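You operate a simulated robot arm through the tools that you are given. There is no shell and no other tool.

You are at the controls of a simulated robot arm. One attempt, no reset.

TASK
Slot the Evening and Waltzes cases into the cassette rack.
Fine: Evening in the middle slot, Waltzes in the wall-side slot, both standing straight and all the way in.

It is judged by the outcome, as a careful person would: the job done as asked, and still so three seconds after it is handed in. It fails if anything else is knocked over, pushed out of place, dropped, spilled or broken.

THE ROBOT
A 6-joint arm with a two-finger gripper, fixed in place. Base frame: the origin is on the floor under the middle of its stand, x ahead of it, y to its left, z up; the work surface is at about z = 740. Lengths are in mm, angles in rad, forces in N, time in s.
With the tool pointing down near the work surface it reaches from about 340 to 680 mm from the base axis. Its first joint turns from -1.152 to 1.152 rad. Payload 2.45 kg.
Tool frame: the origin (TCP) lies between the finger pads and is the grasp point; the fingertips stand 30 mm ahead of it; z points along the fingers, y is the line along which they close. The gripper opens to 106 mm; its body begins 79 mm behind the TCP.
Orientation is that of the tool frame in the base frame, as [roll, pitch, yaw] about the fixed x, y, z axes, in that order (R = Rz(yaw) Ry(pitch) Rx(roll)). With the fingers straight down and closing along the base's y, the tool's x points along the base's -x, its y along +y and its z along -z.

THE INTERFACE
- The arm moves only by the tool arm_command. Its argument "commands" is a list of rows, each a list of 3 entries, a list of its own where there are three numbers: the opening, from 0 (shut) to 1 (fully open), then the shift along the tool's x, y, z in mm, then the turn, a rotation vector about the tool's x, y, z in rad. In form: [[gripper, [x, y, z], [wx, wy, wz]], ...]. A call has 1 to 20 rows; each row shifts and turns the commanded pose from where the row before left it, along the tool's axes as they then stand. Each row takes 0.2 s and may step no farther than 50 mm and 0.15 rad from the row before; otherwise, or with a gripper value out of range, the whole call is refused. A pose out of reach is approached as far as the arm can. The call stops where the force on the tool passes 40 N (or 10 N more than at its start, if that is more) or the arm is blocked; 0.2 s more then pass. Each finger travels about 153 mm/s and halts on what it meets, pressing with about 45 N; the grip force reading is that of the motor and also rises with nothing between the fingers. The clock runs only during rows and for 0.2 s after the last one: add rows that do not move to give the fingers time. The reply holds the time, the measured pose of the TCP, the force on the tool along the base axes, the opening and the grip force, in the units named above and with some noise, with the torque about the TCP (base axes, N m) and any sound that the robot's microphone picked up.
- Cameras (640 x 400 px; columns grow to the right, rows downward): "scene" is fixed at [48.5, 409.5, 1395.4]; the picture's right is [-0.82, -0.58, 0.00], its down [-0.37, 0.52, -0.77] and it looks along [0.44, -0.63, -0.64] (base axes); focal length 364 px, centre (320, 200). "wrist" rides on the gripper at [76, -2, -106] in the tool frame; the picture's right is [0.02, 1.00, 0.00], its down [-0.78, 0.02, -0.62] and it looks along [-0.62, 0.01, 0.78] (tool axes); focal length 247 px, centre (320, 200). There is no depth. A picture from a camera that has moved, and an enlarged one, comes with that camera's place and axes in the base frame and with its lens.
- get_image(camera): a new picture of that camera. It takes no simulated time.
- zoom(camera, box): a new picture of the part [left, top, right, bottom] of that camera's present view, enlarged. It takes no simulated time.
- finish_job(): hands the job in; it is judged then, once.

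Places have to be worked out from the pictures, the camera data and where the tool is seen. Open the gripper and draw the arm clear of the work before you hand the job in, unless the task says otherwise.

The tools are called after "Emit:" by a JSON object that holds its "fn" and its "kwargs". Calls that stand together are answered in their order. arm_command: Moves the arm, as the interface text tells. Its arguments: {"type":"object","properties":{"commands":{"type":"array"}},"required":["commands"]} The other tools are called the same way: get_image (camera) takes a picture; zoom (camera, box) takes an enlarged picture of a part of a camera's view; finish_job () hands the job in.

At the start:

```text
t: 0.0
tcp_pos: [373.4, -27.1, 1073.3]
tool_rot: [3.14, 0.0, -3.14]
force: [0.4, 0.9, 1.0]
moment: [-0.02, 0.01, -0.02]
width: 105.9
grasp_force: 0.1
```

scene: 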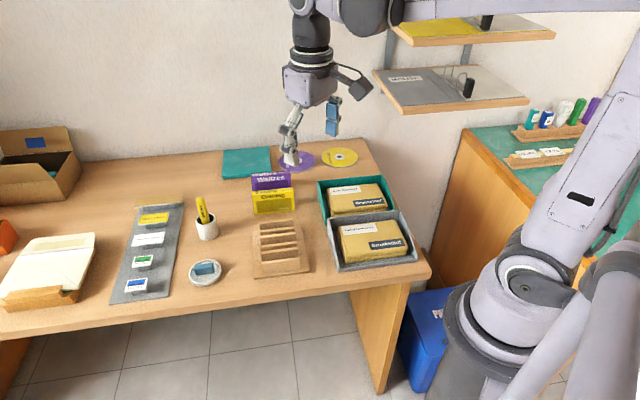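
wrist: 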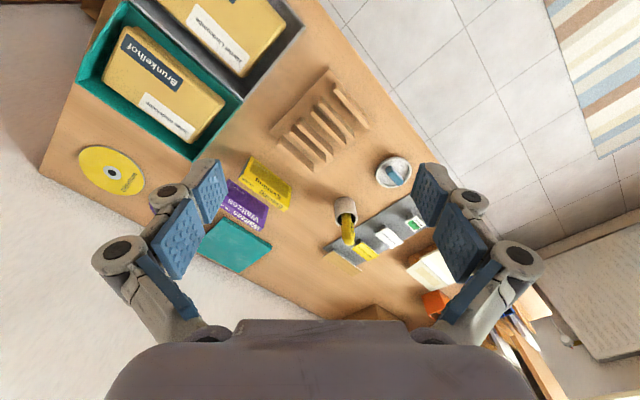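

I'll begin with close-up views of the rack and the two cases from both cameras to work out their places.

Emit:
{"fn": "zoom", "kwargs": {"camera": "scene", "box": [220, 140, 340, 290]}}

Emit:
{"fn": "zoom", "kwargs": {"camera": "wrist", "box": [180, 60, 400, 260]}}

```text
2.67 times, centred on (280, 215) of scene
camera zoom: at [48.5, 409.5, 1395.4], right [-0.82, -0.58, 0.0], down [-0.37, 0.52, -0.77], along [0.44, -0.63, -0.64], focal length 972 px, centre (427, 160)
```

zoom: 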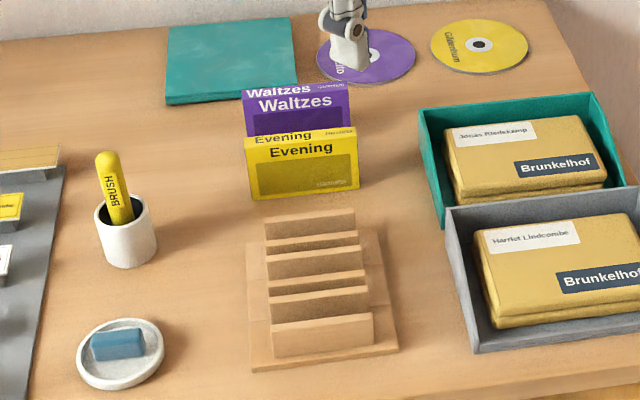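

```text
2.00 times, centred on (290, 160) of wrist
camera zoom: at [298.0, -29.2, 1179.8], right [-0.02, 1.0, 0.0], down [0.78, 0.02, 0.62], along [0.62, 0.01, -0.78], focal length 494 px, centre (380, 280)
```

zoom: 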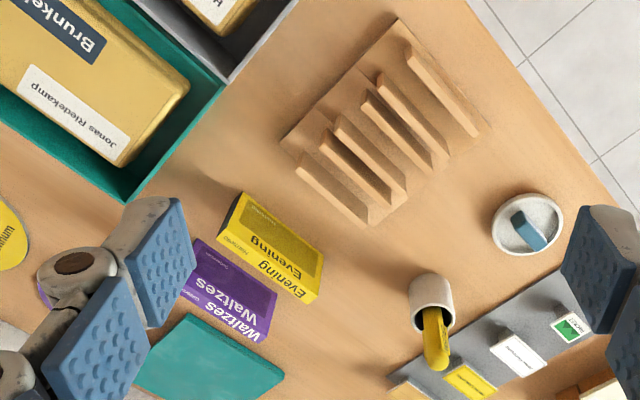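

The rack looks like four dividers making three slots, parallel to the rear wall, with the cases standing near the wall. I'll zoom further to see the details of edges and stances.

Emit:
{"fn": "zoom", "kwargs": {"camera": "scene", "box": [240, 160, 304, 220]}}

Emit:
{"fn": "zoom", "kwargs": {"camera": "scene", "box": [240, 210, 325, 285]}}

Emit:
{"fn": "zoom", "kwargs": {"camera": "wrist", "box": [220, 140, 320, 210]}}

Emit:
{"fn": "zoom", "kwargs": {"camera": "wrist", "box": [260, 60, 380, 180]}}

```text
6.67 times, centred on (272, 190) of scene
camera zoom: at [48.5, 409.5, 1395.4], right [-0.82, -0.58, 0.0], down [-0.37, 0.52, -0.77], along [0.44, -0.63, -0.64], focal length 2430 px, centre (640, 267)
```

zoom: 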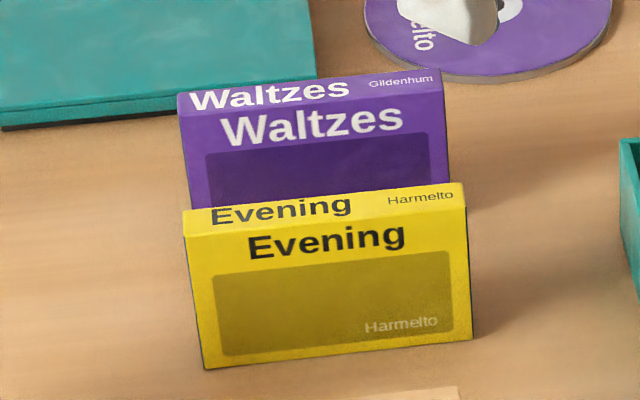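

```text
5.33 times, centred on (282, 248) of scene
camera zoom: at [48.5, 409.5, 1395.4], right [-0.82, -0.58, 0.0], down [-0.37, 0.52, -0.77], along [0.44, -0.63, -0.64], focal length 1944 px, centre (520, -53)
```

zoom: 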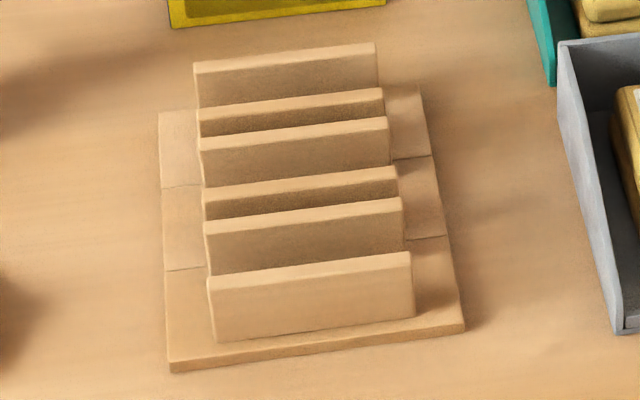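

```text
5.71 times, centred on (270, 175) of wrist
camera zoom: at [298.0, -29.2, 1179.8], right [-0.02, 1.0, 0.0], down [0.78, 0.02, 0.62], along [0.62, 0.01, -0.78], focal length 1411 px, centre (606, 343)
```

zoom: 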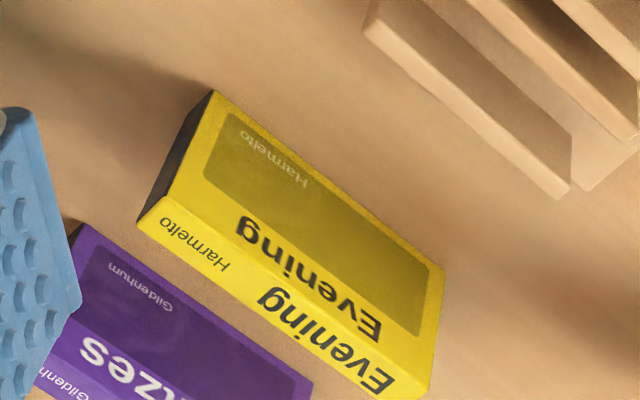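

```text
3.33 times, centred on (320, 120) of wrist
camera zoom: at [298.0, -29.2, 1179.8], right [-0.02, 1.0, 0.0], down [0.78, 0.02, 0.62], along [0.62, 0.01, -0.78], focal length 823 px, centre (320, 467)
```

zoom: 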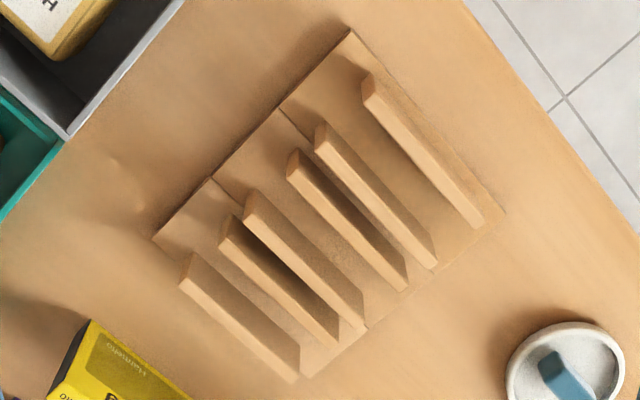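

The table is turned about 45° to the base axes. I estimate Evening's centre at about (577, -129) and Waltzes at about (631, -183), both 17 mm thick and 70 mm tall. The slots look about 50 mm apart: middle at about (474, -25), wall-side at about (509, -60). I'll yaw the tool 45° up high and move above the rack and cases to look closer.

Emit:
{"fn": "arm_command", "kwargs": {"commands": [[0.6, [0, 0, 0], [0, 0, -0.1309]], [0.6, [0, 0, 0], [0, 0, -0.1309]], [0.6, [0, 0, 0], [0, 0, -0.1309]], [0.6, [0, 0, 0], [0, 0, -0.1309]], [0.6, [0, 0, 0], [0, 0, -0.1309]], [0.6, [0, 0, 0], [0, 0, -0.1309]], [0.6, [-14, -28, 18], [0, 0, 0]], [0.6, [-14, -28, 18], [0, 0, 0]], [0.6, [-14, -28, 18], [0, 0, 0]], [0.6, [-14, -28, 18], [0, 0, 0]], [0.6, [-14, -28, 18], [0, 0, 0]], [0.6, [0, 0, 0], [0, 0, 0]]]}}

```text
t: 2.6
tcp_pos: [521.5, -77.0, 982.8]
tool_rot: [3.14, -0.001, -2.356]
force: [0.3, -0.2, 1.0]
moment: [0.0, 0.01, -0.02]
width: 63.8
grasp_force: 0.0
```

The tool is now yawed to −2.356, hovering between the rack and the cases. I'll take both views.

Emit:
{"fn": "get_image", "kwargs": {"camera": "wrist"}}

Emit:
{"fn": "get_image", "kwargs": {"camera": "scene"}}

```text
taken
camera wrist: at [470.5, -132.1, 1089.5], right [-0.72, 0.69, 0.0], down [0.54, 0.57, 0.62], along [0.43, 0.45, -0.78], focal length 247 px, centre (320, 200)
```

wrist: 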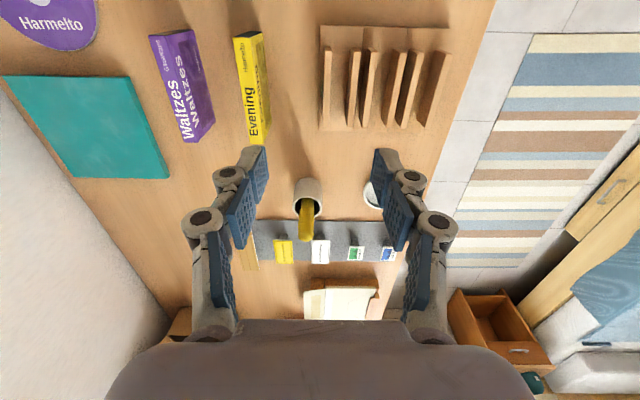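

```text
taken
```

scene: 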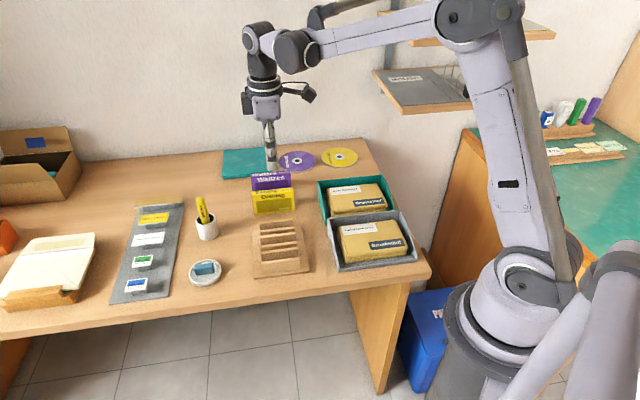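

The wrist view shows the cases and slots nicely aligned with the tool. I'll zoom in on them for accurate measurements.

Emit:
{"fn": "zoom", "kwargs": {"camera": "wrist", "box": [140, 10, 300, 150]}}

Emit:
{"fn": "zoom", "kwargs": {"camera": "wrist", "box": [300, 10, 460, 150]}}

```text
2.86 times, centred on (220, 80) of wrist
camera zoom: at [470.5, -132.1, 1089.5], right [-0.72, 0.69, 0.0], down [0.54, 0.57, 0.62], along [0.43, 0.45, -0.78], focal length 706 px, centre (606, 543)
```

zoom: 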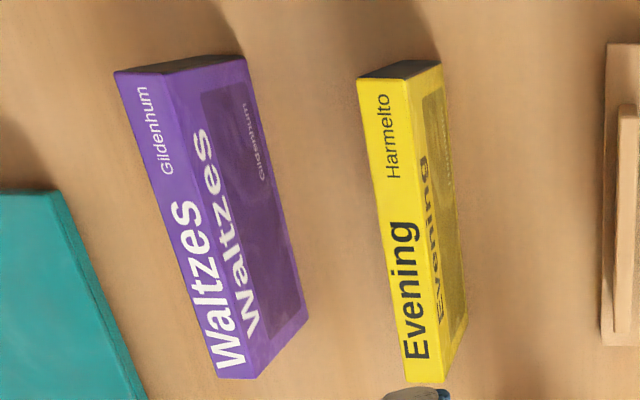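

```text
2.86 times, centred on (380, 80) of wrist
camera zoom: at [470.5, -132.1, 1089.5], right [-0.72, 0.69, 0.0], down [0.54, 0.57, 0.62], along [0.43, 0.45, -0.78], focal length 706 px, centre (149, 543)
```

zoom: 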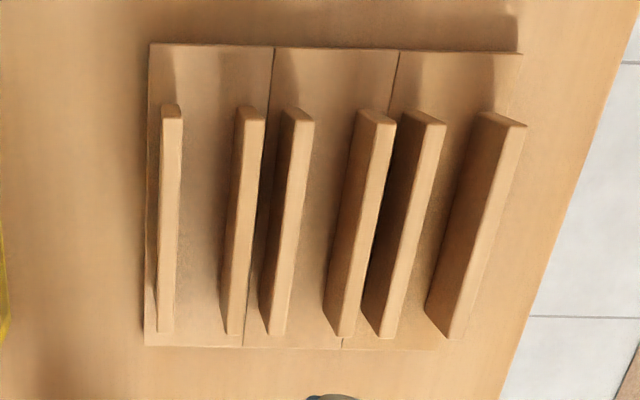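

Reading the zooms in the table's own axes, Evening sits about 77.5 mm towards the wall from the TCP and is well aligned with the tool's closing direction. I'll move above it and come partway down, then check again.

Emit:
{"fn": "arm_command", "kwargs": {"commands": [[0.6, [-3, -38.75, 0], [0, 0, 0]], [0.6, [-3, -38.75, 0], [0, 0, 0]], [0.6, [0, 0, 25], [0, 0, 0]], [0.6, [0, 0, 25], [0, 0, 0]], [0.6, [0, 0, 25], [0, 0, 0]], [0.6, [0, 0, 25], [0, 0, 0]], [0.6, [0, 0, 0], [0, 0, 0]]]}}

Emit:
{"fn": "get_image", "kwargs": {"camera": "wrist"}}

Emit:
{"fn": "zoom", "kwargs": {"camera": "scene", "box": [230, 120, 330, 220]}}

```text
t: 4.2
tcp_pos: [583.9, -128.8, 885.1]
tool_rot: [-3.141, -0.002, -2.357]
force: [0.5, 0.5, 0.1]
moment: [0.03, 0.03, 0.0]
width: 63.5
grasp_force: 0.1
```

```text
taken
camera wrist: at [531.9, -183.8, 990.5], right [-0.72, 0.69, 0.0], down [0.54, 0.57, 0.62], along [0.43, 0.45, -0.78], focal length 247 px, centre (320, 200)
```

wrist: 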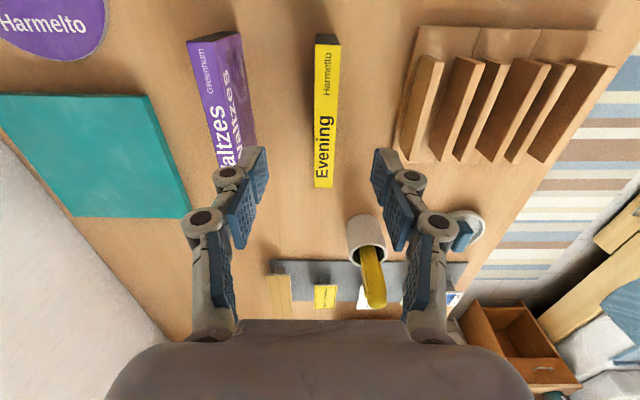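

```text
4.00 times, centred on (280, 170) of scene
camera zoom: at [48.5, 409.5, 1395.4], right [-0.82, -0.58, 0.0], down [-0.37, 0.52, -0.77], along [0.44, -0.63, -0.64], focal length 1458 px, centre (480, 320)
```

zoom: 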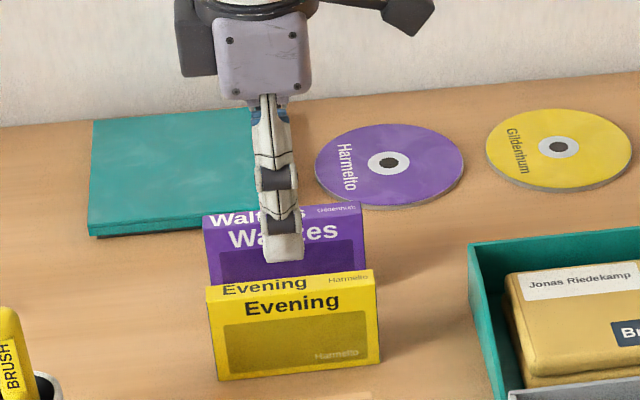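

Evening's top measures at n≈501 while the TCP reads n≈504, so the tool is about 3 mm too far towards the wall. I'll idle one row to check that the reading is stable, then zoom on the fingers and case.

Emit:
{"fn": "arm_command", "kwargs": {"commands": [[0.6, [0, 0, 0], [0, 0, 0]], [0.6, [0, 0, 0], [0, 0, 0]]]}}

Emit:
{"fn": "zoom", "kwargs": {"camera": "wrist", "box": [240, 20, 400, 200]}}

```text
t: 4.8
tcp_pos: [585.2, -128.5, 885.1]
tool_rot: [3.141, 0.0, -2.356]
force: [-1.6, -0.2, 0.2]
moment: [-0.01, -0.02, 0.01]
width: 63.5
grasp_force: 0.0
```

```text
2.22 times, centred on (320, 110) of wrist
camera zoom: at [531.9, -183.7, 990.9], right [-0.72, 0.69, 0.0], down [0.54, 0.57, 0.62], along [0.43, 0.45, -0.78], focal length 549 px, centre (320, 400)
```

zoom: 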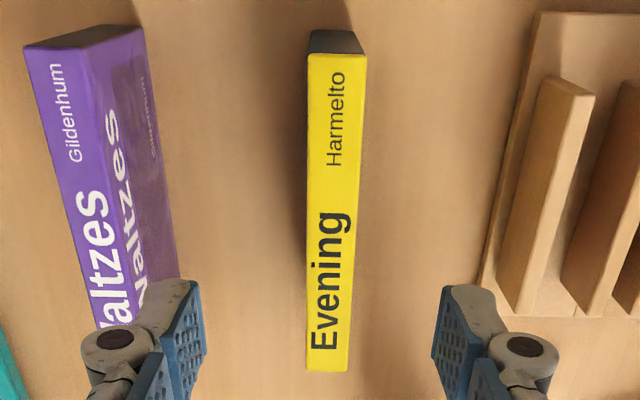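

The readings are stable. The case centre is about 3 mm to tool +y and about 1.7 mm to tool +x of the TCP, so I'll correct that and descend with the fingers 48 mm apart, until the tips overlap the case by about 30 mm.

Emit:
{"fn": "arm_command", "kwargs": {"commands": [[0.45, [1.7, 3.2, 0], [0, 0, 0]], [0.45, [0, 0, 15], [0, 0, 0]], [0.45, [0, 0, 15], [0, 0, 0]], [0.45, [0, 0, 15], [0, 0, 0]], [0.45, [0, 0, 10], [0, 0, 0]], [0.45, [0, 0, 0], [0, 0, 0]]]}}

Emit:
{"fn": "get_image", "kwargs": {"camera": "wrist"}}

Emit:
{"fn": "zoom", "kwargs": {"camera": "scene", "box": [230, 130, 320, 220]}}

```text
t: 6.2
tcp_pos: [579.3, -126.6, 828.0]
tool_rot: [-3.14, 0.001, -2.356]
force: [0.2, 0.2, -0.3]
moment: [-0.02, 0.02, 0.02]
width: 47.6
grasp_force: 0.0
```

```text
taken
camera wrist: at [526.8, -181.5, 935.6], right [-0.72, 0.69, 0.0], down [0.54, 0.57, 0.62], along [0.43, 0.45, -0.78], focal length 247 px, centre (320, 200)
```

wrist: 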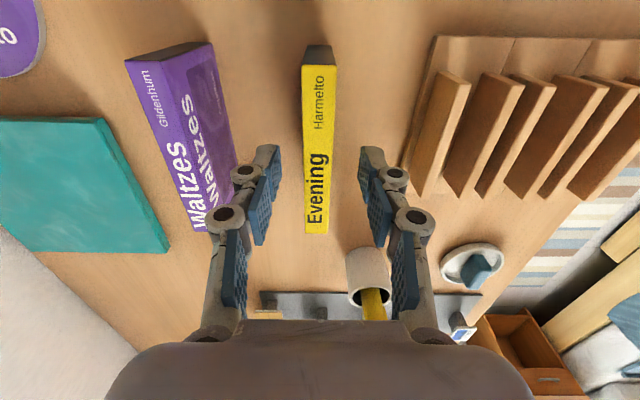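

```text
4.44 times, centred on (275, 175) of scene
camera zoom: at [48.5, 409.5, 1395.4], right [-0.82, -0.58, 0.0], down [-0.37, 0.52, -0.77], along [0.44, -0.63, -0.64], focal length 1620 px, centre (520, 311)
```

zoom: 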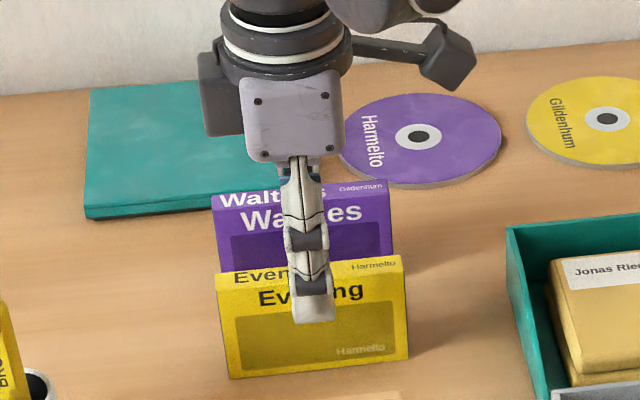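

The TCP is now about 2 mm short of the case centre on the other side, so I'll nudge it back and finish the descent to z≈810.

Emit:
{"fn": "arm_command", "kwargs": {"commands": [[0.45, [0, -2.0, 0], [0, 0, 0]], [0.45, [0, 0, 10], [0, 0, 0]], [0.45, [0, 0, 10], [0, 0, 0]], [0.45, [0, 0, 0], [0, 0, 0]]]}}

Emit:
{"fn": "get_image", "kwargs": {"camera": "wrist"}}

```text
t: 7.2
tcp_pos: [579.5, -126.8, 808.5]
tool_rot: [-3.14, 0.0, -2.357]
force: [0.0, -0.3, 0.8]
moment: [-0.01, 0.01, 0.04]
width: 47.9
grasp_force: 0.1
```

```text
taken
camera wrist: at [527.0, -182.5, 915.2], right [-0.72, 0.69, 0.0], down [0.54, 0.57, 0.62], along [0.43, 0.45, -0.78], focal length 247 px, centre (320, 200)
```

wrist: 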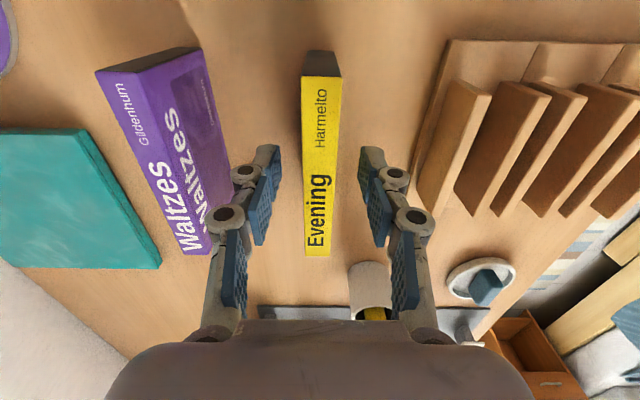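

The case is about 1.5 mm off centre now. I'll make one more small nudge and close the fingers.

Emit:
{"fn": "arm_command", "kwargs": {"commands": [[0.45, [0, -1.4, 0], [0, 0, 0]], [0.3, [0, 0, 0], [0, 0, 0]], [0.1, [0, 0, 0], [0, 0, 0]], [0.05, [0, 0, 0], [0, 0, 0]], [0.05, [0, 0, 0], [0, 0, 0]]]}}

Emit:
{"fn": "get_image", "kwargs": {"camera": "wrist"}}

```text
t: 8.4
tcp_pos: [580.8, -128.0, 808.4]
tool_rot: [3.14, 0.0, -2.356]
force: [0.4, 0.4, 0.0]
moment: [-0.01, 0.01, -0.01]
width: 16.0
grasp_force: 42.2
```

```text
taken
camera wrist: at [528.2, -183.4, 915.1], right [-0.72, 0.69, 0.0], down [0.54, 0.57, 0.62], along [0.43, 0.45, -0.78], focal length 247 px, centre (320, 200)
```

wrist: 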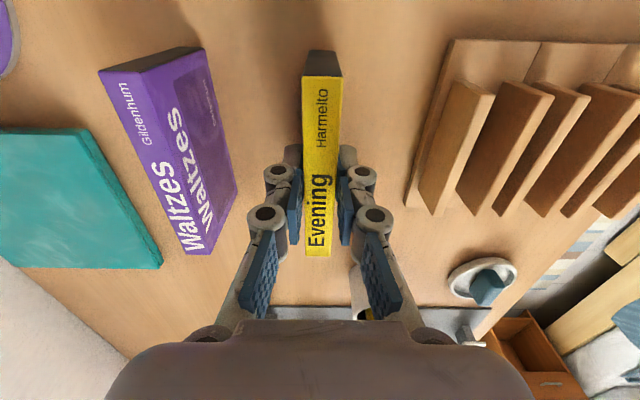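

Evening is gripped: width 16 mm, 42 N. I'll lift it straight up 80 mm and confirm it holds before moving across.

Emit:
{"fn": "arm_command", "kwargs": {"commands": [[0.05, [0, 0, -10], [0, 0, 0]], [0.05, [0, 0, -20], [0, 0, 0]], [0.05, [0, 0, -25], [0, 0, 0]], [0.05, [0, 0, -25], [0, 0, 0]], [0.05, [0, 0, 0], [0, 0, 0]]]}}

Emit:
{"fn": "get_image", "kwargs": {"camera": "wrist"}}

Emit:
{"fn": "zoom", "kwargs": {"camera": "scene", "box": [220, 120, 340, 290]}}

```text
t: 9.6
tcp_pos: [581.5, -130.8, 886.9]
tool_rot: [3.141, 0.0, -2.355]
force: [0.7, 0.1, -1.3]
moment: [-0.01, 0.0, 0.02]
width: 16.2
grasp_force: 42.5
```

```text
taken
camera wrist: at [530.2, -186.0, 994.1], right [-0.72, 0.69, 0.0], down [0.54, 0.57, 0.62], along [0.43, 0.45, -0.78], focal length 247 px, centre (320, 200)
```

wrist: 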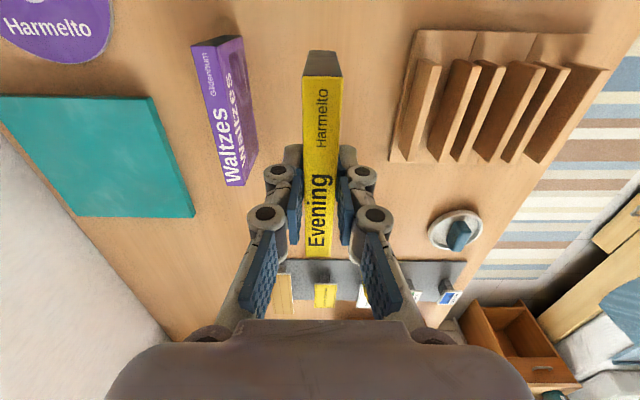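

```text
2.35 times, centred on (280, 205) of scene
camera zoom: at [48.5, 409.5, 1395.4], right [-0.82, -0.58, 0.0], down [-0.37, 0.52, -0.77], along [0.44, -0.63, -0.64], focal length 858 px, centre (414, 188)
```

zoom: 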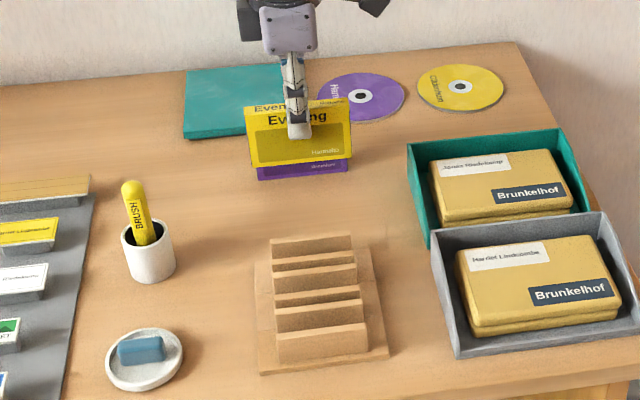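

Evening is held and hanging straight. The arm drifts a couple of mm with height, so I'll correct as I go. Next I carry it over the middle slot at this height and look.

Emit:
{"fn": "arm_command", "kwargs": {"commands": [[0.05, [0, 20, 0], [0, 0, 0]], [0.05, [0, 30, 0], [0, 0, 0]], [0.05, [0, 30, 0], [0, 0, 0]], [0.05, [0, 30, 0], [0, 0, 0]], [0.05, [-0.7, 25, 0], [0, 0, 0]], [0.05, [-0.8, 17, 0], [0, 0, 0]], [0.05, [0, 0, 0], [0, 0, 0]], [0.05, [0, 0, 0], [0, 0, 0]]]}}

Emit:
{"fn": "get_image", "kwargs": {"camera": "wrist"}}

Emit:
{"fn": "zoom", "kwargs": {"camera": "scene", "box": [220, 150, 340, 290]}}

```text
t: 11.4
tcp_pos: [473.9, -23.9, 887.7]
tool_rot: [3.141, 0.001, -2.355]
force: [-0.5, -0.5, -1.3]
moment: [0.02, 0.04, 0.03]
width: 16.2
grasp_force: 41.8
```

```text
taken
camera wrist: at [421.5, -78.1, 994.9], right [-0.72, 0.69, 0.0], down [0.54, 0.57, 0.62], along [0.43, 0.45, -0.78], focal length 247 px, centre (320, 200)
```

wrist: 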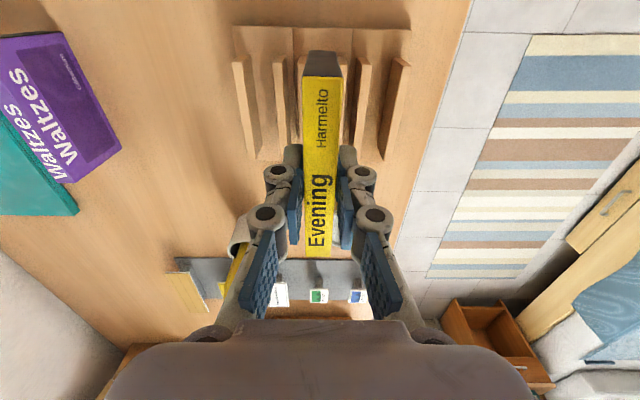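

```text
2.86 times, centred on (280, 220) of scene
camera zoom: at [48.5, 409.6, 1395.4], right [-0.82, -0.58, 0.0], down [-0.37, 0.52, -0.77], along [0.44, -0.63, -0.64], focal length 1041 px, centre (434, 143)
```

zoom: 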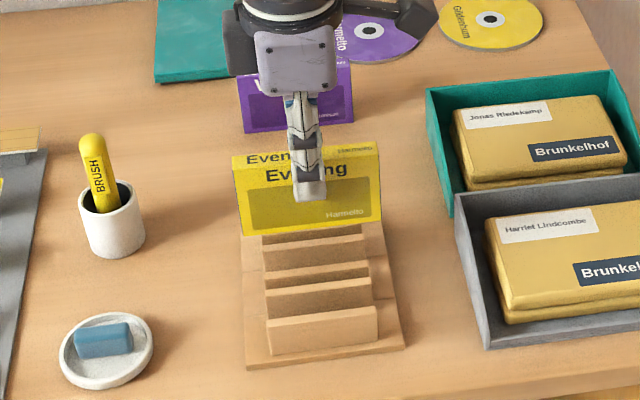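

Emit:
{"fn": "zoom", "kwargs": {"camera": "wrist", "box": [220, 15, 420, 175]}}

```text
2.50 times, centred on (320, 95) of wrist
camera zoom: at [421.5, -78.1, 994.9], right [-0.72, 0.69, 0.0], down [0.54, 0.57, 0.62], along [0.43, 0.45, -0.78], focal length 617 px, centre (320, 462)
```

zoom: 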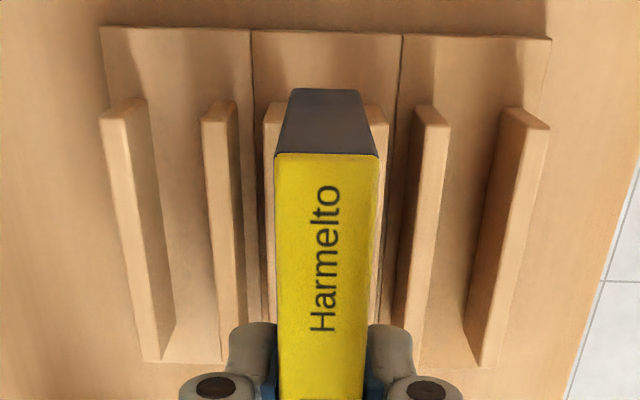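

Seen through the wrist camera, the middle slot's centre is at n≈351.8 and the held case at ≈352, also aligned in angle. I'll come down 35 mm, to just above the wall tops, and re-check before entering.

Emit:
{"fn": "arm_command", "kwargs": {"commands": [[0.05, [0, 0, 10], [0, 0, 0]], [0.05, [0, 0, 10], [0, 0, 0]], [0.05, [0, 0, 10], [0, 0, 0]], [0.05, [0, 0, 5], [0, 0, 0]], [0.05, [0, 0, 0], [0, 0, 0]], [0.05, [0, 0, 0], [0, 0, 0]]]}}

Emit:
{"fn": "zoom", "kwargs": {"camera": "wrist", "box": [220, 15, 420, 175]}}

Emit:
{"fn": "zoom", "kwargs": {"camera": "scene", "box": [240, 190, 330, 280]}}

```text
t: 12.8
tcp_pos: [473.7, -22.3, 853.1]
tool_rot: [-3.141, 0.0, -2.356]
force: [-0.2, 0.3, -1.1]
moment: [0.02, 0.0, -0.02]
width: 16.0
grasp_force: 41.7
```

```text
2.50 times, centred on (320, 95) of wrist
camera zoom: at [421.8, -76.7, 960.3], right [-0.72, 0.69, 0.0], down [0.54, 0.57, 0.62], along [0.43, 0.45, -0.78], focal length 617 px, centre (320, 462)
```

zoom: 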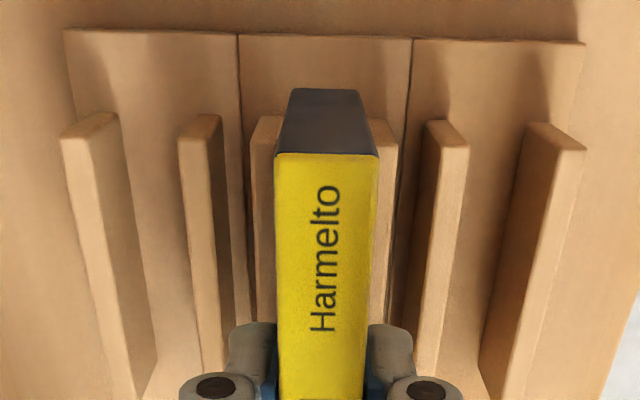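

```text
4.44 times, centred on (285, 235) of scene
camera zoom: at [48.5, 409.5, 1395.4], right [-0.82, -0.58, 0.0], down [-0.37, 0.52, -0.77], along [0.44, -0.63, -0.64], focal length 1620 px, centre (476, 44)
```

zoom: 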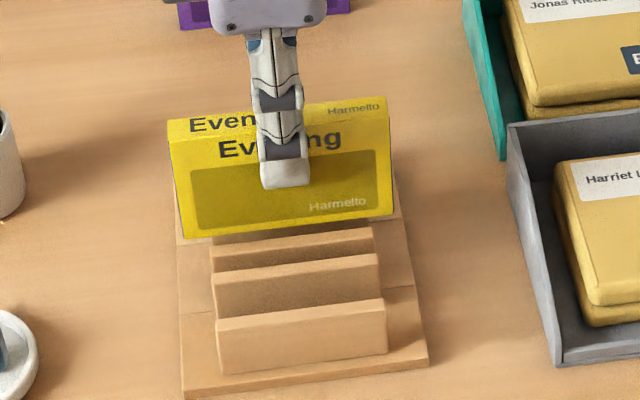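

The case is now about 7 mm above the walls and centred on the slot within half a millimetre (351.2 against 351.5). I'll lower it slowly into the slot, watching the force.

Emit:
{"fn": "arm_command", "kwargs": {"commands": [[0.05, [0, 0, 6], [0, 0, 0]], [0.05, [0, 0, 6], [0, 0, 0]], [0.05, [0, 0, 6], [0, 0, 0]], [0.05, [0, 0, 6], [0, 0, 0]], [0.05, [0, 0, 6], [0, 0, 0]], [0.05, [0, 0, 0], [0, 0, 0]]]}}

Emit:
{"fn": "zoom", "kwargs": {"camera": "wrist", "box": [220, 15, 420, 175]}}

Emit:
{"fn": "zoom", "kwargs": {"camera": "scene", "box": [240, 190, 330, 280]}}

```text
t: 14.2
tcp_pos: [474.1, -19.4, 823.4]
tool_rot: [3.139, 0.001, -2.357]
force: [0.0, 0.0, -0.4]
moment: [0.01, -0.01, 0.0]
width: 15.9
grasp_force: 42.4
```

```text
2.50 times, centred on (320, 95) of wrist
camera zoom: at [422.4, -75.1, 931.0], right [-0.72, 0.69, 0.0], down [0.54, 0.57, 0.62], along [0.43, 0.45, -0.78], focal length 617 px, centre (320, 462)
```

zoom: 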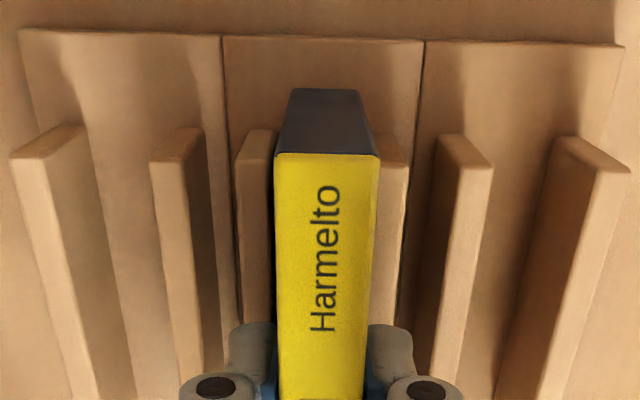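

```text
4.44 times, centred on (285, 235) of scene
camera zoom: at [48.5, 409.5, 1395.4], right [-0.82, -0.58, 0.0], down [-0.37, 0.52, -0.77], along [0.44, -0.63, -0.64], focal length 1620 px, centre (476, 44)
```

zoom: 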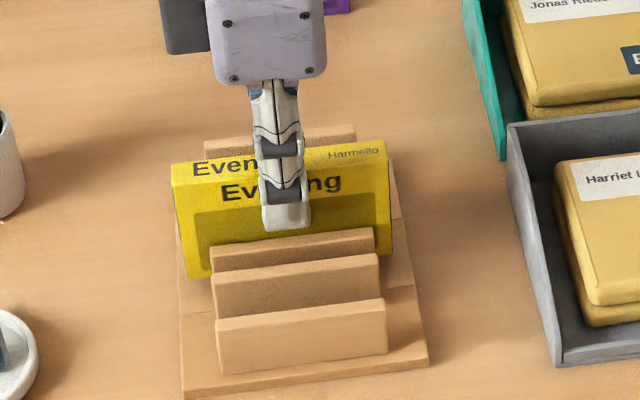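

The case is inside the slot with no contact force and its bottom about 10 mm above the base plate. I'll centre it by 1 mm and ease it down to touch.

Emit:
{"fn": "arm_command", "kwargs": {"commands": [[0.05, [1.0, -0.9, 2], [0, 0, 0]], [0.05, [0, 0, 3], [0, 0, 0]], [0.05, [0, 0, 2], [0, 0, 0]], [0.05, [0, 0, 0], [0, 0, 0]]]}}

Emit:
{"fn": "arm_command", "kwargs": {"commands": [[0.05, [0, 0, 1], [0, 0, 0]], [0.05, [0, 0, 1], [0, 0, 0]], [0.05, [0, 0, 0], [0, 0, 0]]]}}

Emit:
{"fn": "zoom", "kwargs": {"camera": "wrist", "box": [220, 15, 420, 175]}}

Emit:
{"fn": "zoom", "kwargs": {"camera": "scene", "box": [250, 200, 320, 280]}}

```text
t: 15.2
tcp_pos: [473.3, -20.3, 817.5]
tool_rot: [-3.141, 0.0, -2.357]
force: [0.1, -0.6, -0.4]
moment: [-0.02, -0.02, 0.01]
width: 15.8
grasp_force: 42.2
```

```text
t: 16.0
tcp_pos: [472.5, -20.9, 814.7]
tool_rot: [-3.141, -0.001, -2.357]
force: [-1.1, 0.5, 35.3]
moment: [0.02, 0.06, -0.02]
width: 16.2
grasp_force: 42.4
```

```text
2.50 times, centred on (320, 95) of wrist
camera zoom: at [421.0, -76.7, 921.4], right [-0.72, 0.69, 0.0], down [0.54, 0.57, 0.62], along [0.43, 0.45, -0.78], focal length 617 px, centre (320, 462)
```

zoom: 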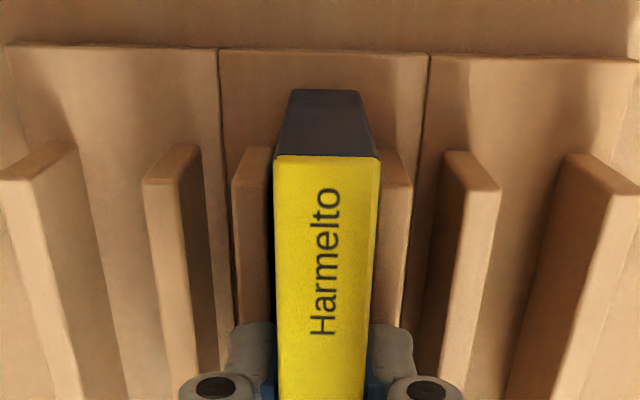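

```text
5.00 times, centred on (285, 240) of scene
camera zoom: at [47.9, 409.6, 1395.4], right [-0.82, -0.58, 0.0], down [-0.37, 0.52, -0.77], along [0.44, -0.63, -0.64], focal length 1822 px, centre (495, 0)
```

zoom: 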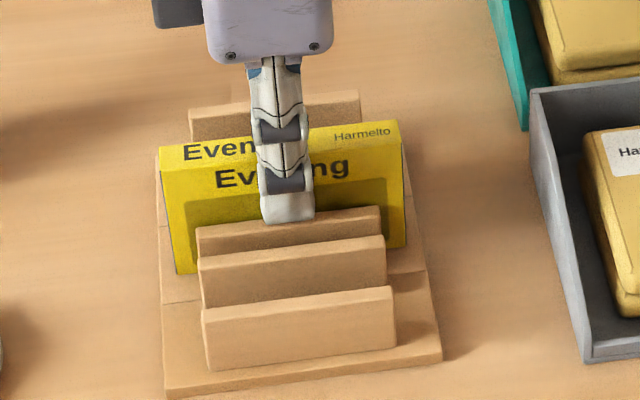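

Contact: 35 N upward at z≈815, so the case is resting on the base plate. I'll back off about 1 mm to relax the load and then open a little.

Emit:
{"fn": "arm_command", "kwargs": {"commands": [[0.05, [0, 0, -0.9], [0, 0, 0]], [0.05, [0, 0, 0], [0, 0, 0]]]}}

Emit:
{"fn": "arm_command", "kwargs": {"commands": [[0.2, [0, 0, 0], [0, 0, 0]], [0.25, [0, 0, 0], [0, 0, 0]], [0.3, [0, 0, 0], [0, 0, 0]], [0.3, [0, 0, 0], [0, 0, 0]]]}}

Emit:
{"fn": "get_image", "kwargs": {"camera": "wrist"}}

Emit:
{"fn": "zoom", "kwargs": {"camera": "scene", "box": [250, 200, 320, 280]}}

```text
t: 16.6
tcp_pos: [472.9, -21.7, 815.0]
tool_rot: [-3.141, 0.0, -2.359]
force: [-1.6, 1.2, 7.7]
moment: [0.03, 0.02, -0.03]
width: 15.9
grasp_force: 41.4
```

```text
t: 17.6
tcp_pos: [473.0, -21.5, 815.7]
tool_rot: [-3.14, 0.001, -2.355]
force: [0.0, 0.1, 0.7]
moment: [0.02, 0.02, 0.0]
width: 31.8
grasp_force: 0.0
```

```text
taken
camera wrist: at [421.1, -76.8, 921.9], right [-0.72, 0.69, 0.0], down [0.54, 0.57, 0.62], along [0.43, 0.45, -0.78], focal length 247 px, centre (320, 200)
```

wrist: 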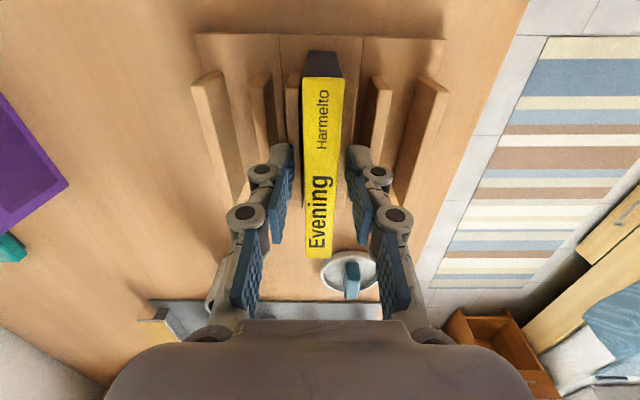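

```text
5.00 times, centred on (285, 240) of scene
camera zoom: at [48.5, 409.5, 1395.4], right [-0.82, -0.58, 0.0], down [-0.37, 0.52, -0.77], along [0.44, -0.63, -0.64], focal length 1822 px, centre (495, 0)
```

zoom: 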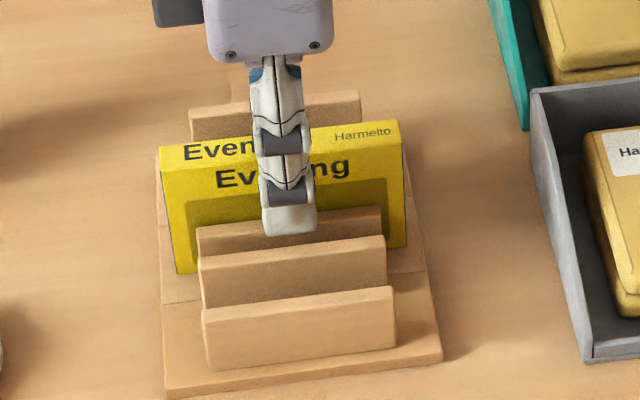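

Evening stands in the middle slot, fingers clear on both sides. I'll lift straight up and check that it stays.

Emit:
{"fn": "arm_command", "kwargs": {"commands": [[0.3, [0, 0, -8], [0, 0, 0]], [0.3, [0, 0, -15], [0, 0, 0]], [0.3, [0, 0, -25], [0, 0, 0]], [0.3, [0, 0, -30], [0, 0, 0]], [0.3, [0, 0, -30], [0, 0, 0]], [0.3, [0, 0, 0], [0, 0, 0]]]}}

Emit:
{"fn": "get_image", "kwargs": {"camera": "wrist"}}

Emit:
{"fn": "zoom", "kwargs": {"camera": "scene", "box": [240, 160, 330, 280]}}

```text
t: 19.0
tcp_pos: [474.0, -20.4, 924.0]
tool_rot: [3.142, -0.001, -2.356]
force: [-0.2, 0.0, 0.0]
moment: [-0.01, 0.01, 0.0]
width: 32.1
grasp_force: 0.1
```

```text
taken
camera wrist: at [421.8, -75.7, 1030.1], right [-0.72, 0.69, 0.0], down [0.54, 0.57, 0.62], along [0.43, 0.45, -0.78], focal length 247 px, centre (320, 200)
```

wrist: 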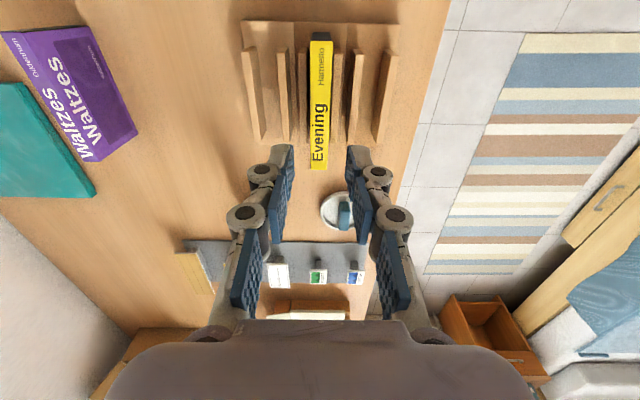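

```text
3.33 times, centred on (285, 220) of scene
camera zoom: at [48.5, 409.5, 1395.4], right [-0.82, -0.58, 0.0], down [-0.37, 0.52, -0.77], along [0.44, -0.63, -0.64], focal length 1215 px, centre (437, 133)
```

zoom: 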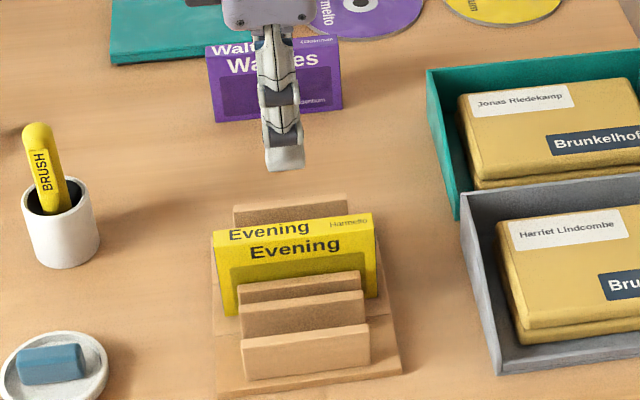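

Evening stayed upright in the middle slot. Next I go to Waltzes, which I place at n≈581: moving 210 mm towards the wall and slightly lower, then looking.

Emit:
{"fn": "arm_command", "kwargs": {"commands": [[0.45, [0, -30, 0], [0, 0, 0]], [0.45, [0, -40, 5], [0, 0, 0]], [0.45, [0, -40, 5], [0, 0, 0]], [0.45, [0, -40, 10], [0, 0, 0]], [0.45, [0, -40, 10], [0, 0, 0]], [0.45, [0, -30, 0], [0, 0, 0]], [0.45, [0, 0, 0], [0, 0, 0]], [0.45, [0, 0, 0], [0, 0, 0]]]}}

Emit:
{"fn": "get_image", "kwargs": {"camera": "wrist"}}

Emit:
{"fn": "zoom", "kwargs": {"camera": "wrist", "box": [220, 10, 380, 190]}}

```text
t: 20.8
tcp_pos: [628.0, -177.0, 892.7]
tool_rot: [3.141, 0.0, -2.358]
force: [0.3, 0.4, 0.6]
moment: [0.03, -0.01, -0.02]
width: 47.8
grasp_force: 0.1
```

```text
taken
camera wrist: at [576.5, -232.0, 998.9], right [-0.72, 0.69, 0.0], down [0.54, 0.57, 0.62], along [0.43, 0.45, -0.78], focal length 247 px, centre (320, 200)
```

wrist: 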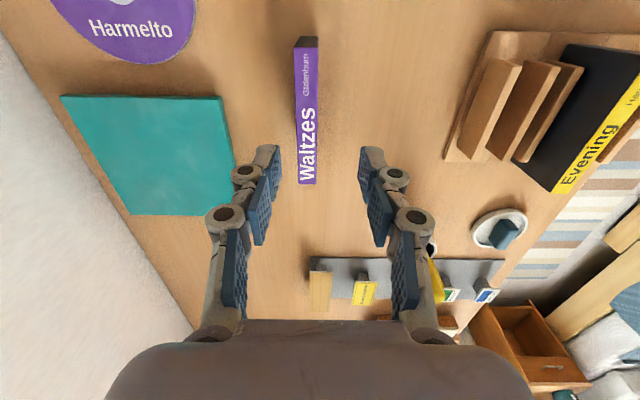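

```text
2.22 times, centred on (300, 100) of wrist
camera zoom: at [576.5, -232.0, 998.9], right [-0.72, 0.69, 0.0], down [0.54, 0.57, 0.62], along [0.43, 0.45, -0.78], focal length 549 px, centre (364, 422)
```

zoom: 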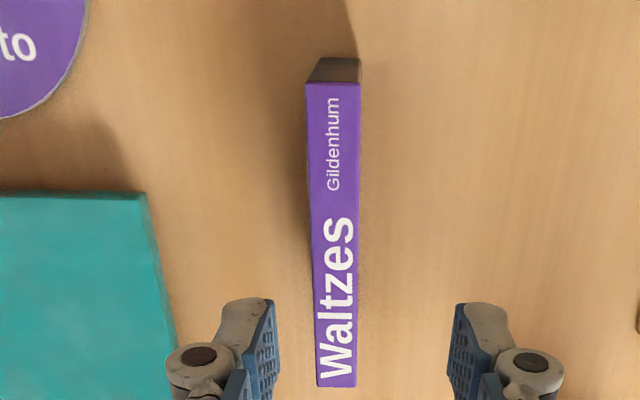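

Waltzes' top measures n≈581.0, e≈320.9; the TCP is at n≈569.7, e≈319.6. I'll shift across, allowing for the drift I saw on the way down, and descend to z≈830 for a check.

Emit:
{"fn": "arm_command", "kwargs": {"commands": [[0.45, [-1.3, -12.5, 0], [0, 0, 0]], [0.45, [0, 0, 16], [0, 0, 0]], [0.45, [0, 0, 16], [0, 0, 0]], [0.45, [0, 0, 16], [0, 0, 0]], [0.45, [0, 0, 14], [0, 0, 0]], [0.45, [0, 0, 0], [0, 0, 0]], [0.45, [0, 0, 0], [0, 0, 0]]]}}

Emit:
{"fn": "get_image", "kwargs": {"camera": "wrist"}}

Emit:
{"fn": "zoom", "kwargs": {"camera": "wrist", "box": [220, 40, 420, 260]}}

Emit:
{"fn": "zoom", "kwargs": {"camera": "scene", "box": [220, 110, 330, 220]}}

```text
t: 22.4
tcp_pos: [638.8, -185.3, 830.2]
tool_rot: [-3.141, 0.0, -2.357]
force: [-0.6, -0.4, 0.7]
moment: [-0.02, 0.02, 0.0]
width: 47.9
grasp_force: 0.1
```

```text
taken
camera wrist: at [586.5, -240.8, 937.0], right [-0.72, 0.69, 0.0], down [0.54, 0.57, 0.62], along [0.43, 0.45, -0.78], focal length 247 px, centre (320, 200)
```

wrist: 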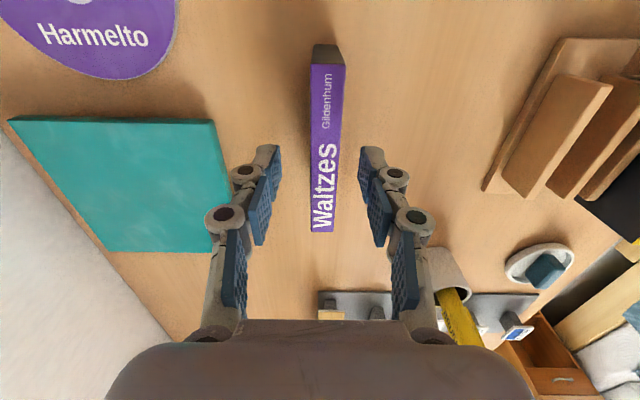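

```text
1.82 times, centred on (320, 150) of wrist
camera zoom: at [586.5, -240.8, 937.0], right [-0.72, 0.69, 0.0], down [0.54, 0.57, 0.62], along [0.43, 0.45, -0.78], focal length 449 px, centre (320, 291)
```

zoom: 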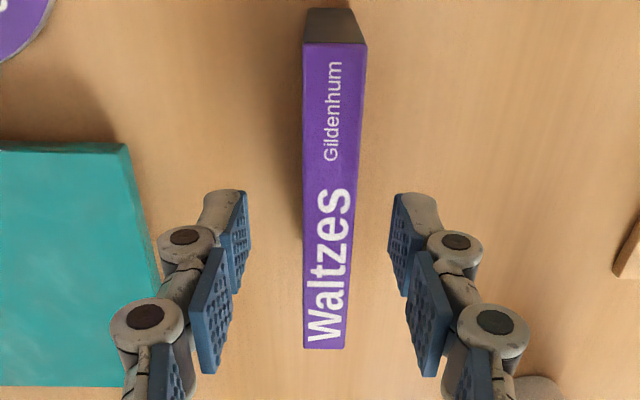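

```text
3.64 times, centred on (275, 165) of scene
camera zoom: at [48.5, 409.5, 1395.4], right [-0.82, -0.58, 0.0], down [-0.37, 0.52, -0.77], along [0.44, -0.63, -0.64], focal length 1325 px, centre (484, 327)
```

zoom: 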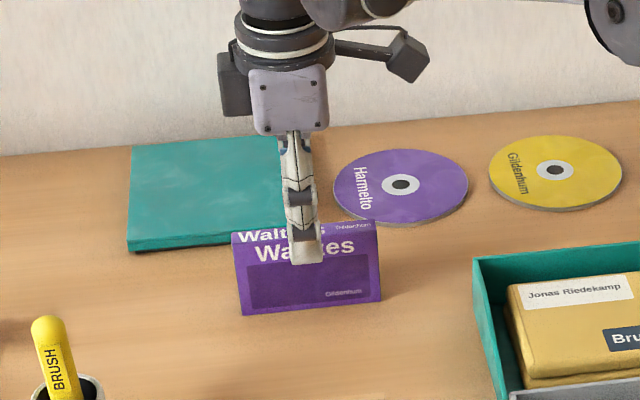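

The TCP is now about 2.3 mm past Waltzes' centre. I'll nudge back and lower to z≈810.

Emit:
{"fn": "arm_command", "kwargs": {"commands": [[0.45, [0, 2.0, 0], [0, 0, 0]], [0.45, [0, 0, 10], [0, 0, 0]], [0.45, [0, 0, 11], [0, 0, 0]], [0.45, [0, 0, 0], [0, 0, 0]], [0.45, [0, 0, 0], [0, 0, 0]]]}}

Emit:
{"fn": "zoom", "kwargs": {"camera": "wrist", "box": [220, 60, 420, 280]}}

```text
t: 23.6
tcp_pos: [637.5, -183.0, 808.6]
tool_rot: [3.141, -0.001, -2.355]
force: [0.5, 0.9, -0.5]
moment: [0.03, 0.01, 0.05]
width: 47.5
grasp_force: 0.0
```

```text
1.82 times, centred on (320, 170) of wrist
camera zoom: at [585.7, -238.5, 915.7], right [-0.72, 0.69, 0.0], down [0.54, 0.57, 0.62], along [0.43, 0.45, -0.78], focal length 449 px, centre (320, 254)
```

zoom: 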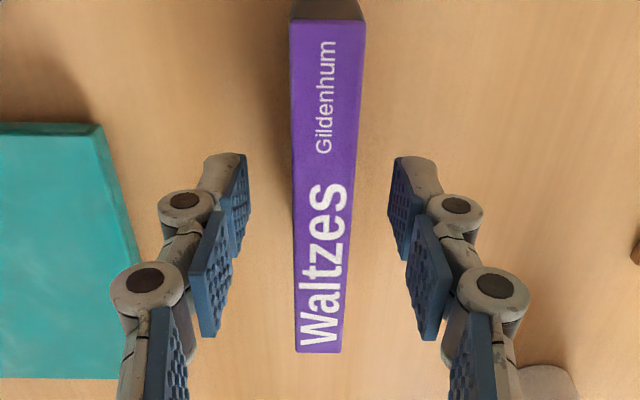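

Waltzes is centred between the fingers within half a millimetre, so I close on it.

Emit:
{"fn": "arm_command", "kwargs": {"commands": [[0.3, [0, 0, 0], [0, 0, 0]], [0.1, [0, 0, 0], [0, 0, 0]], [0.05, [0, 0, 0], [0, 0, 0]], [0.05, [0, 0, 0], [0, 0, 0]], [0.05, [0, 0, 0], [0, 0, 0]]]}}

Emit:
{"fn": "get_image", "kwargs": {"camera": "wrist"}}

```text
t: 24.8
tcp_pos: [637.1, -183.3, 809.2]
tool_rot: [3.14, 0.001, -2.356]
force: [0.4, 0.7, 1.2]
moment: [0.05, -0.01, 0.01]
width: 15.9
grasp_force: 41.9
```

```text
taken
camera wrist: at [585.7, -238.4, 915.8], right [-0.72, 0.69, 0.0], down [0.54, 0.57, 0.62], along [0.43, 0.45, -0.78], focal length 247 px, centre (320, 200)
```

wrist: 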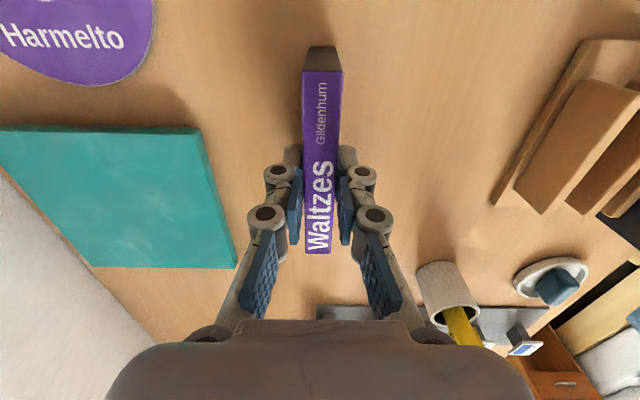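

Waltzes is gripped: 15.9 mm, 42 N. I'll lift 80 mm, then carry it towards the wall-side slot at n≈402.

Emit:
{"fn": "arm_command", "kwargs": {"commands": [[0.05, [0, 0, -10], [0, 0, 0]], [0.05, [0, 0, -20], [0, 0, 0]], [0.05, [0, 0, -25], [0, 0, 0]], [0.05, [0, 0, -25], [0, 0, 0]], [0.05, [0, 20, 0], [0, 0, 0]], [0.05, [0, 35, 0], [0, 0, 0]], [0.05, [0, 35, 0], [0, 0, 0]], [0.05, [0, 35, 0], [0, 0, 0]], [0.05, [0, 30, 0], [0, 0, 0]], [0.05, [0, 20, 0], [0, 0, 0]], [0.05, [0, 5, 0], [0, 0, 0]], [0.05, [0, 0, 0], [0, 0, 0]], [0.05, [0, 0, 0], [0, 0, 0]]]}}

Emit:
{"fn": "get_image", "kwargs": {"camera": "wrist"}}

Emit:
{"fn": "zoom", "kwargs": {"camera": "wrist", "box": [240, 15, 440, 175]}}

Emit:
{"fn": "zoom", "kwargs": {"camera": "scene", "box": [230, 150, 330, 280]}}

```text
t: 27.6
tcp_pos: [510.0, -57.1, 890.2]
tool_rot: [-3.141, 0.0, -2.356]
force: [-0.7, 0.1, -0.9]
moment: [-0.02, 0.0, 0.0]
width: 16.1
grasp_force: 41.2
```

```text
taken
camera wrist: at [457.0, -112.4, 996.5], right [-0.72, 0.69, 0.0], down [0.54, 0.57, 0.62], along [0.43, 0.45, -0.78], focal length 247 px, centre (320, 200)
```

wrist: 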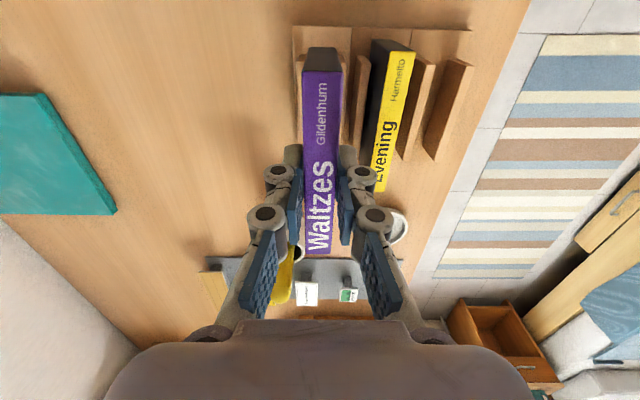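

```text
2.50 times, centred on (340, 95) of wrist
camera zoom: at [457.0, -112.4, 996.5], right [-0.72, 0.69, 0.0], down [0.54, 0.57, 0.62], along [0.43, 0.45, -0.78], focal length 617 px, centre (270, 462)
```

zoom: 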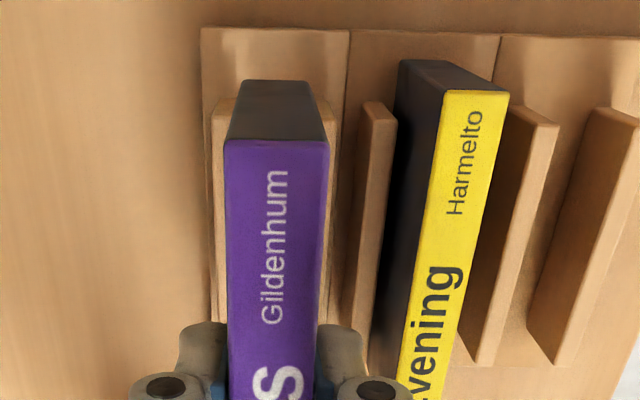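

```text
3.08 times, centred on (280, 215) of scene
camera zoom: at [48.5, 409.5, 1395.4], right [-0.82, -0.58, 0.0], down [-0.37, 0.52, -0.77], along [0.44, -0.63, -0.64], focal length 1122 px, centre (443, 154)
```

zoom: 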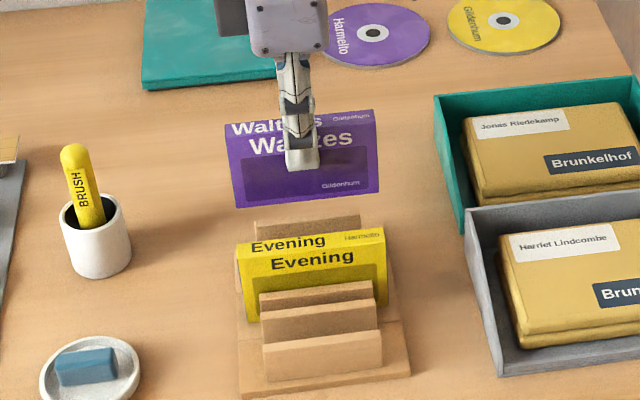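

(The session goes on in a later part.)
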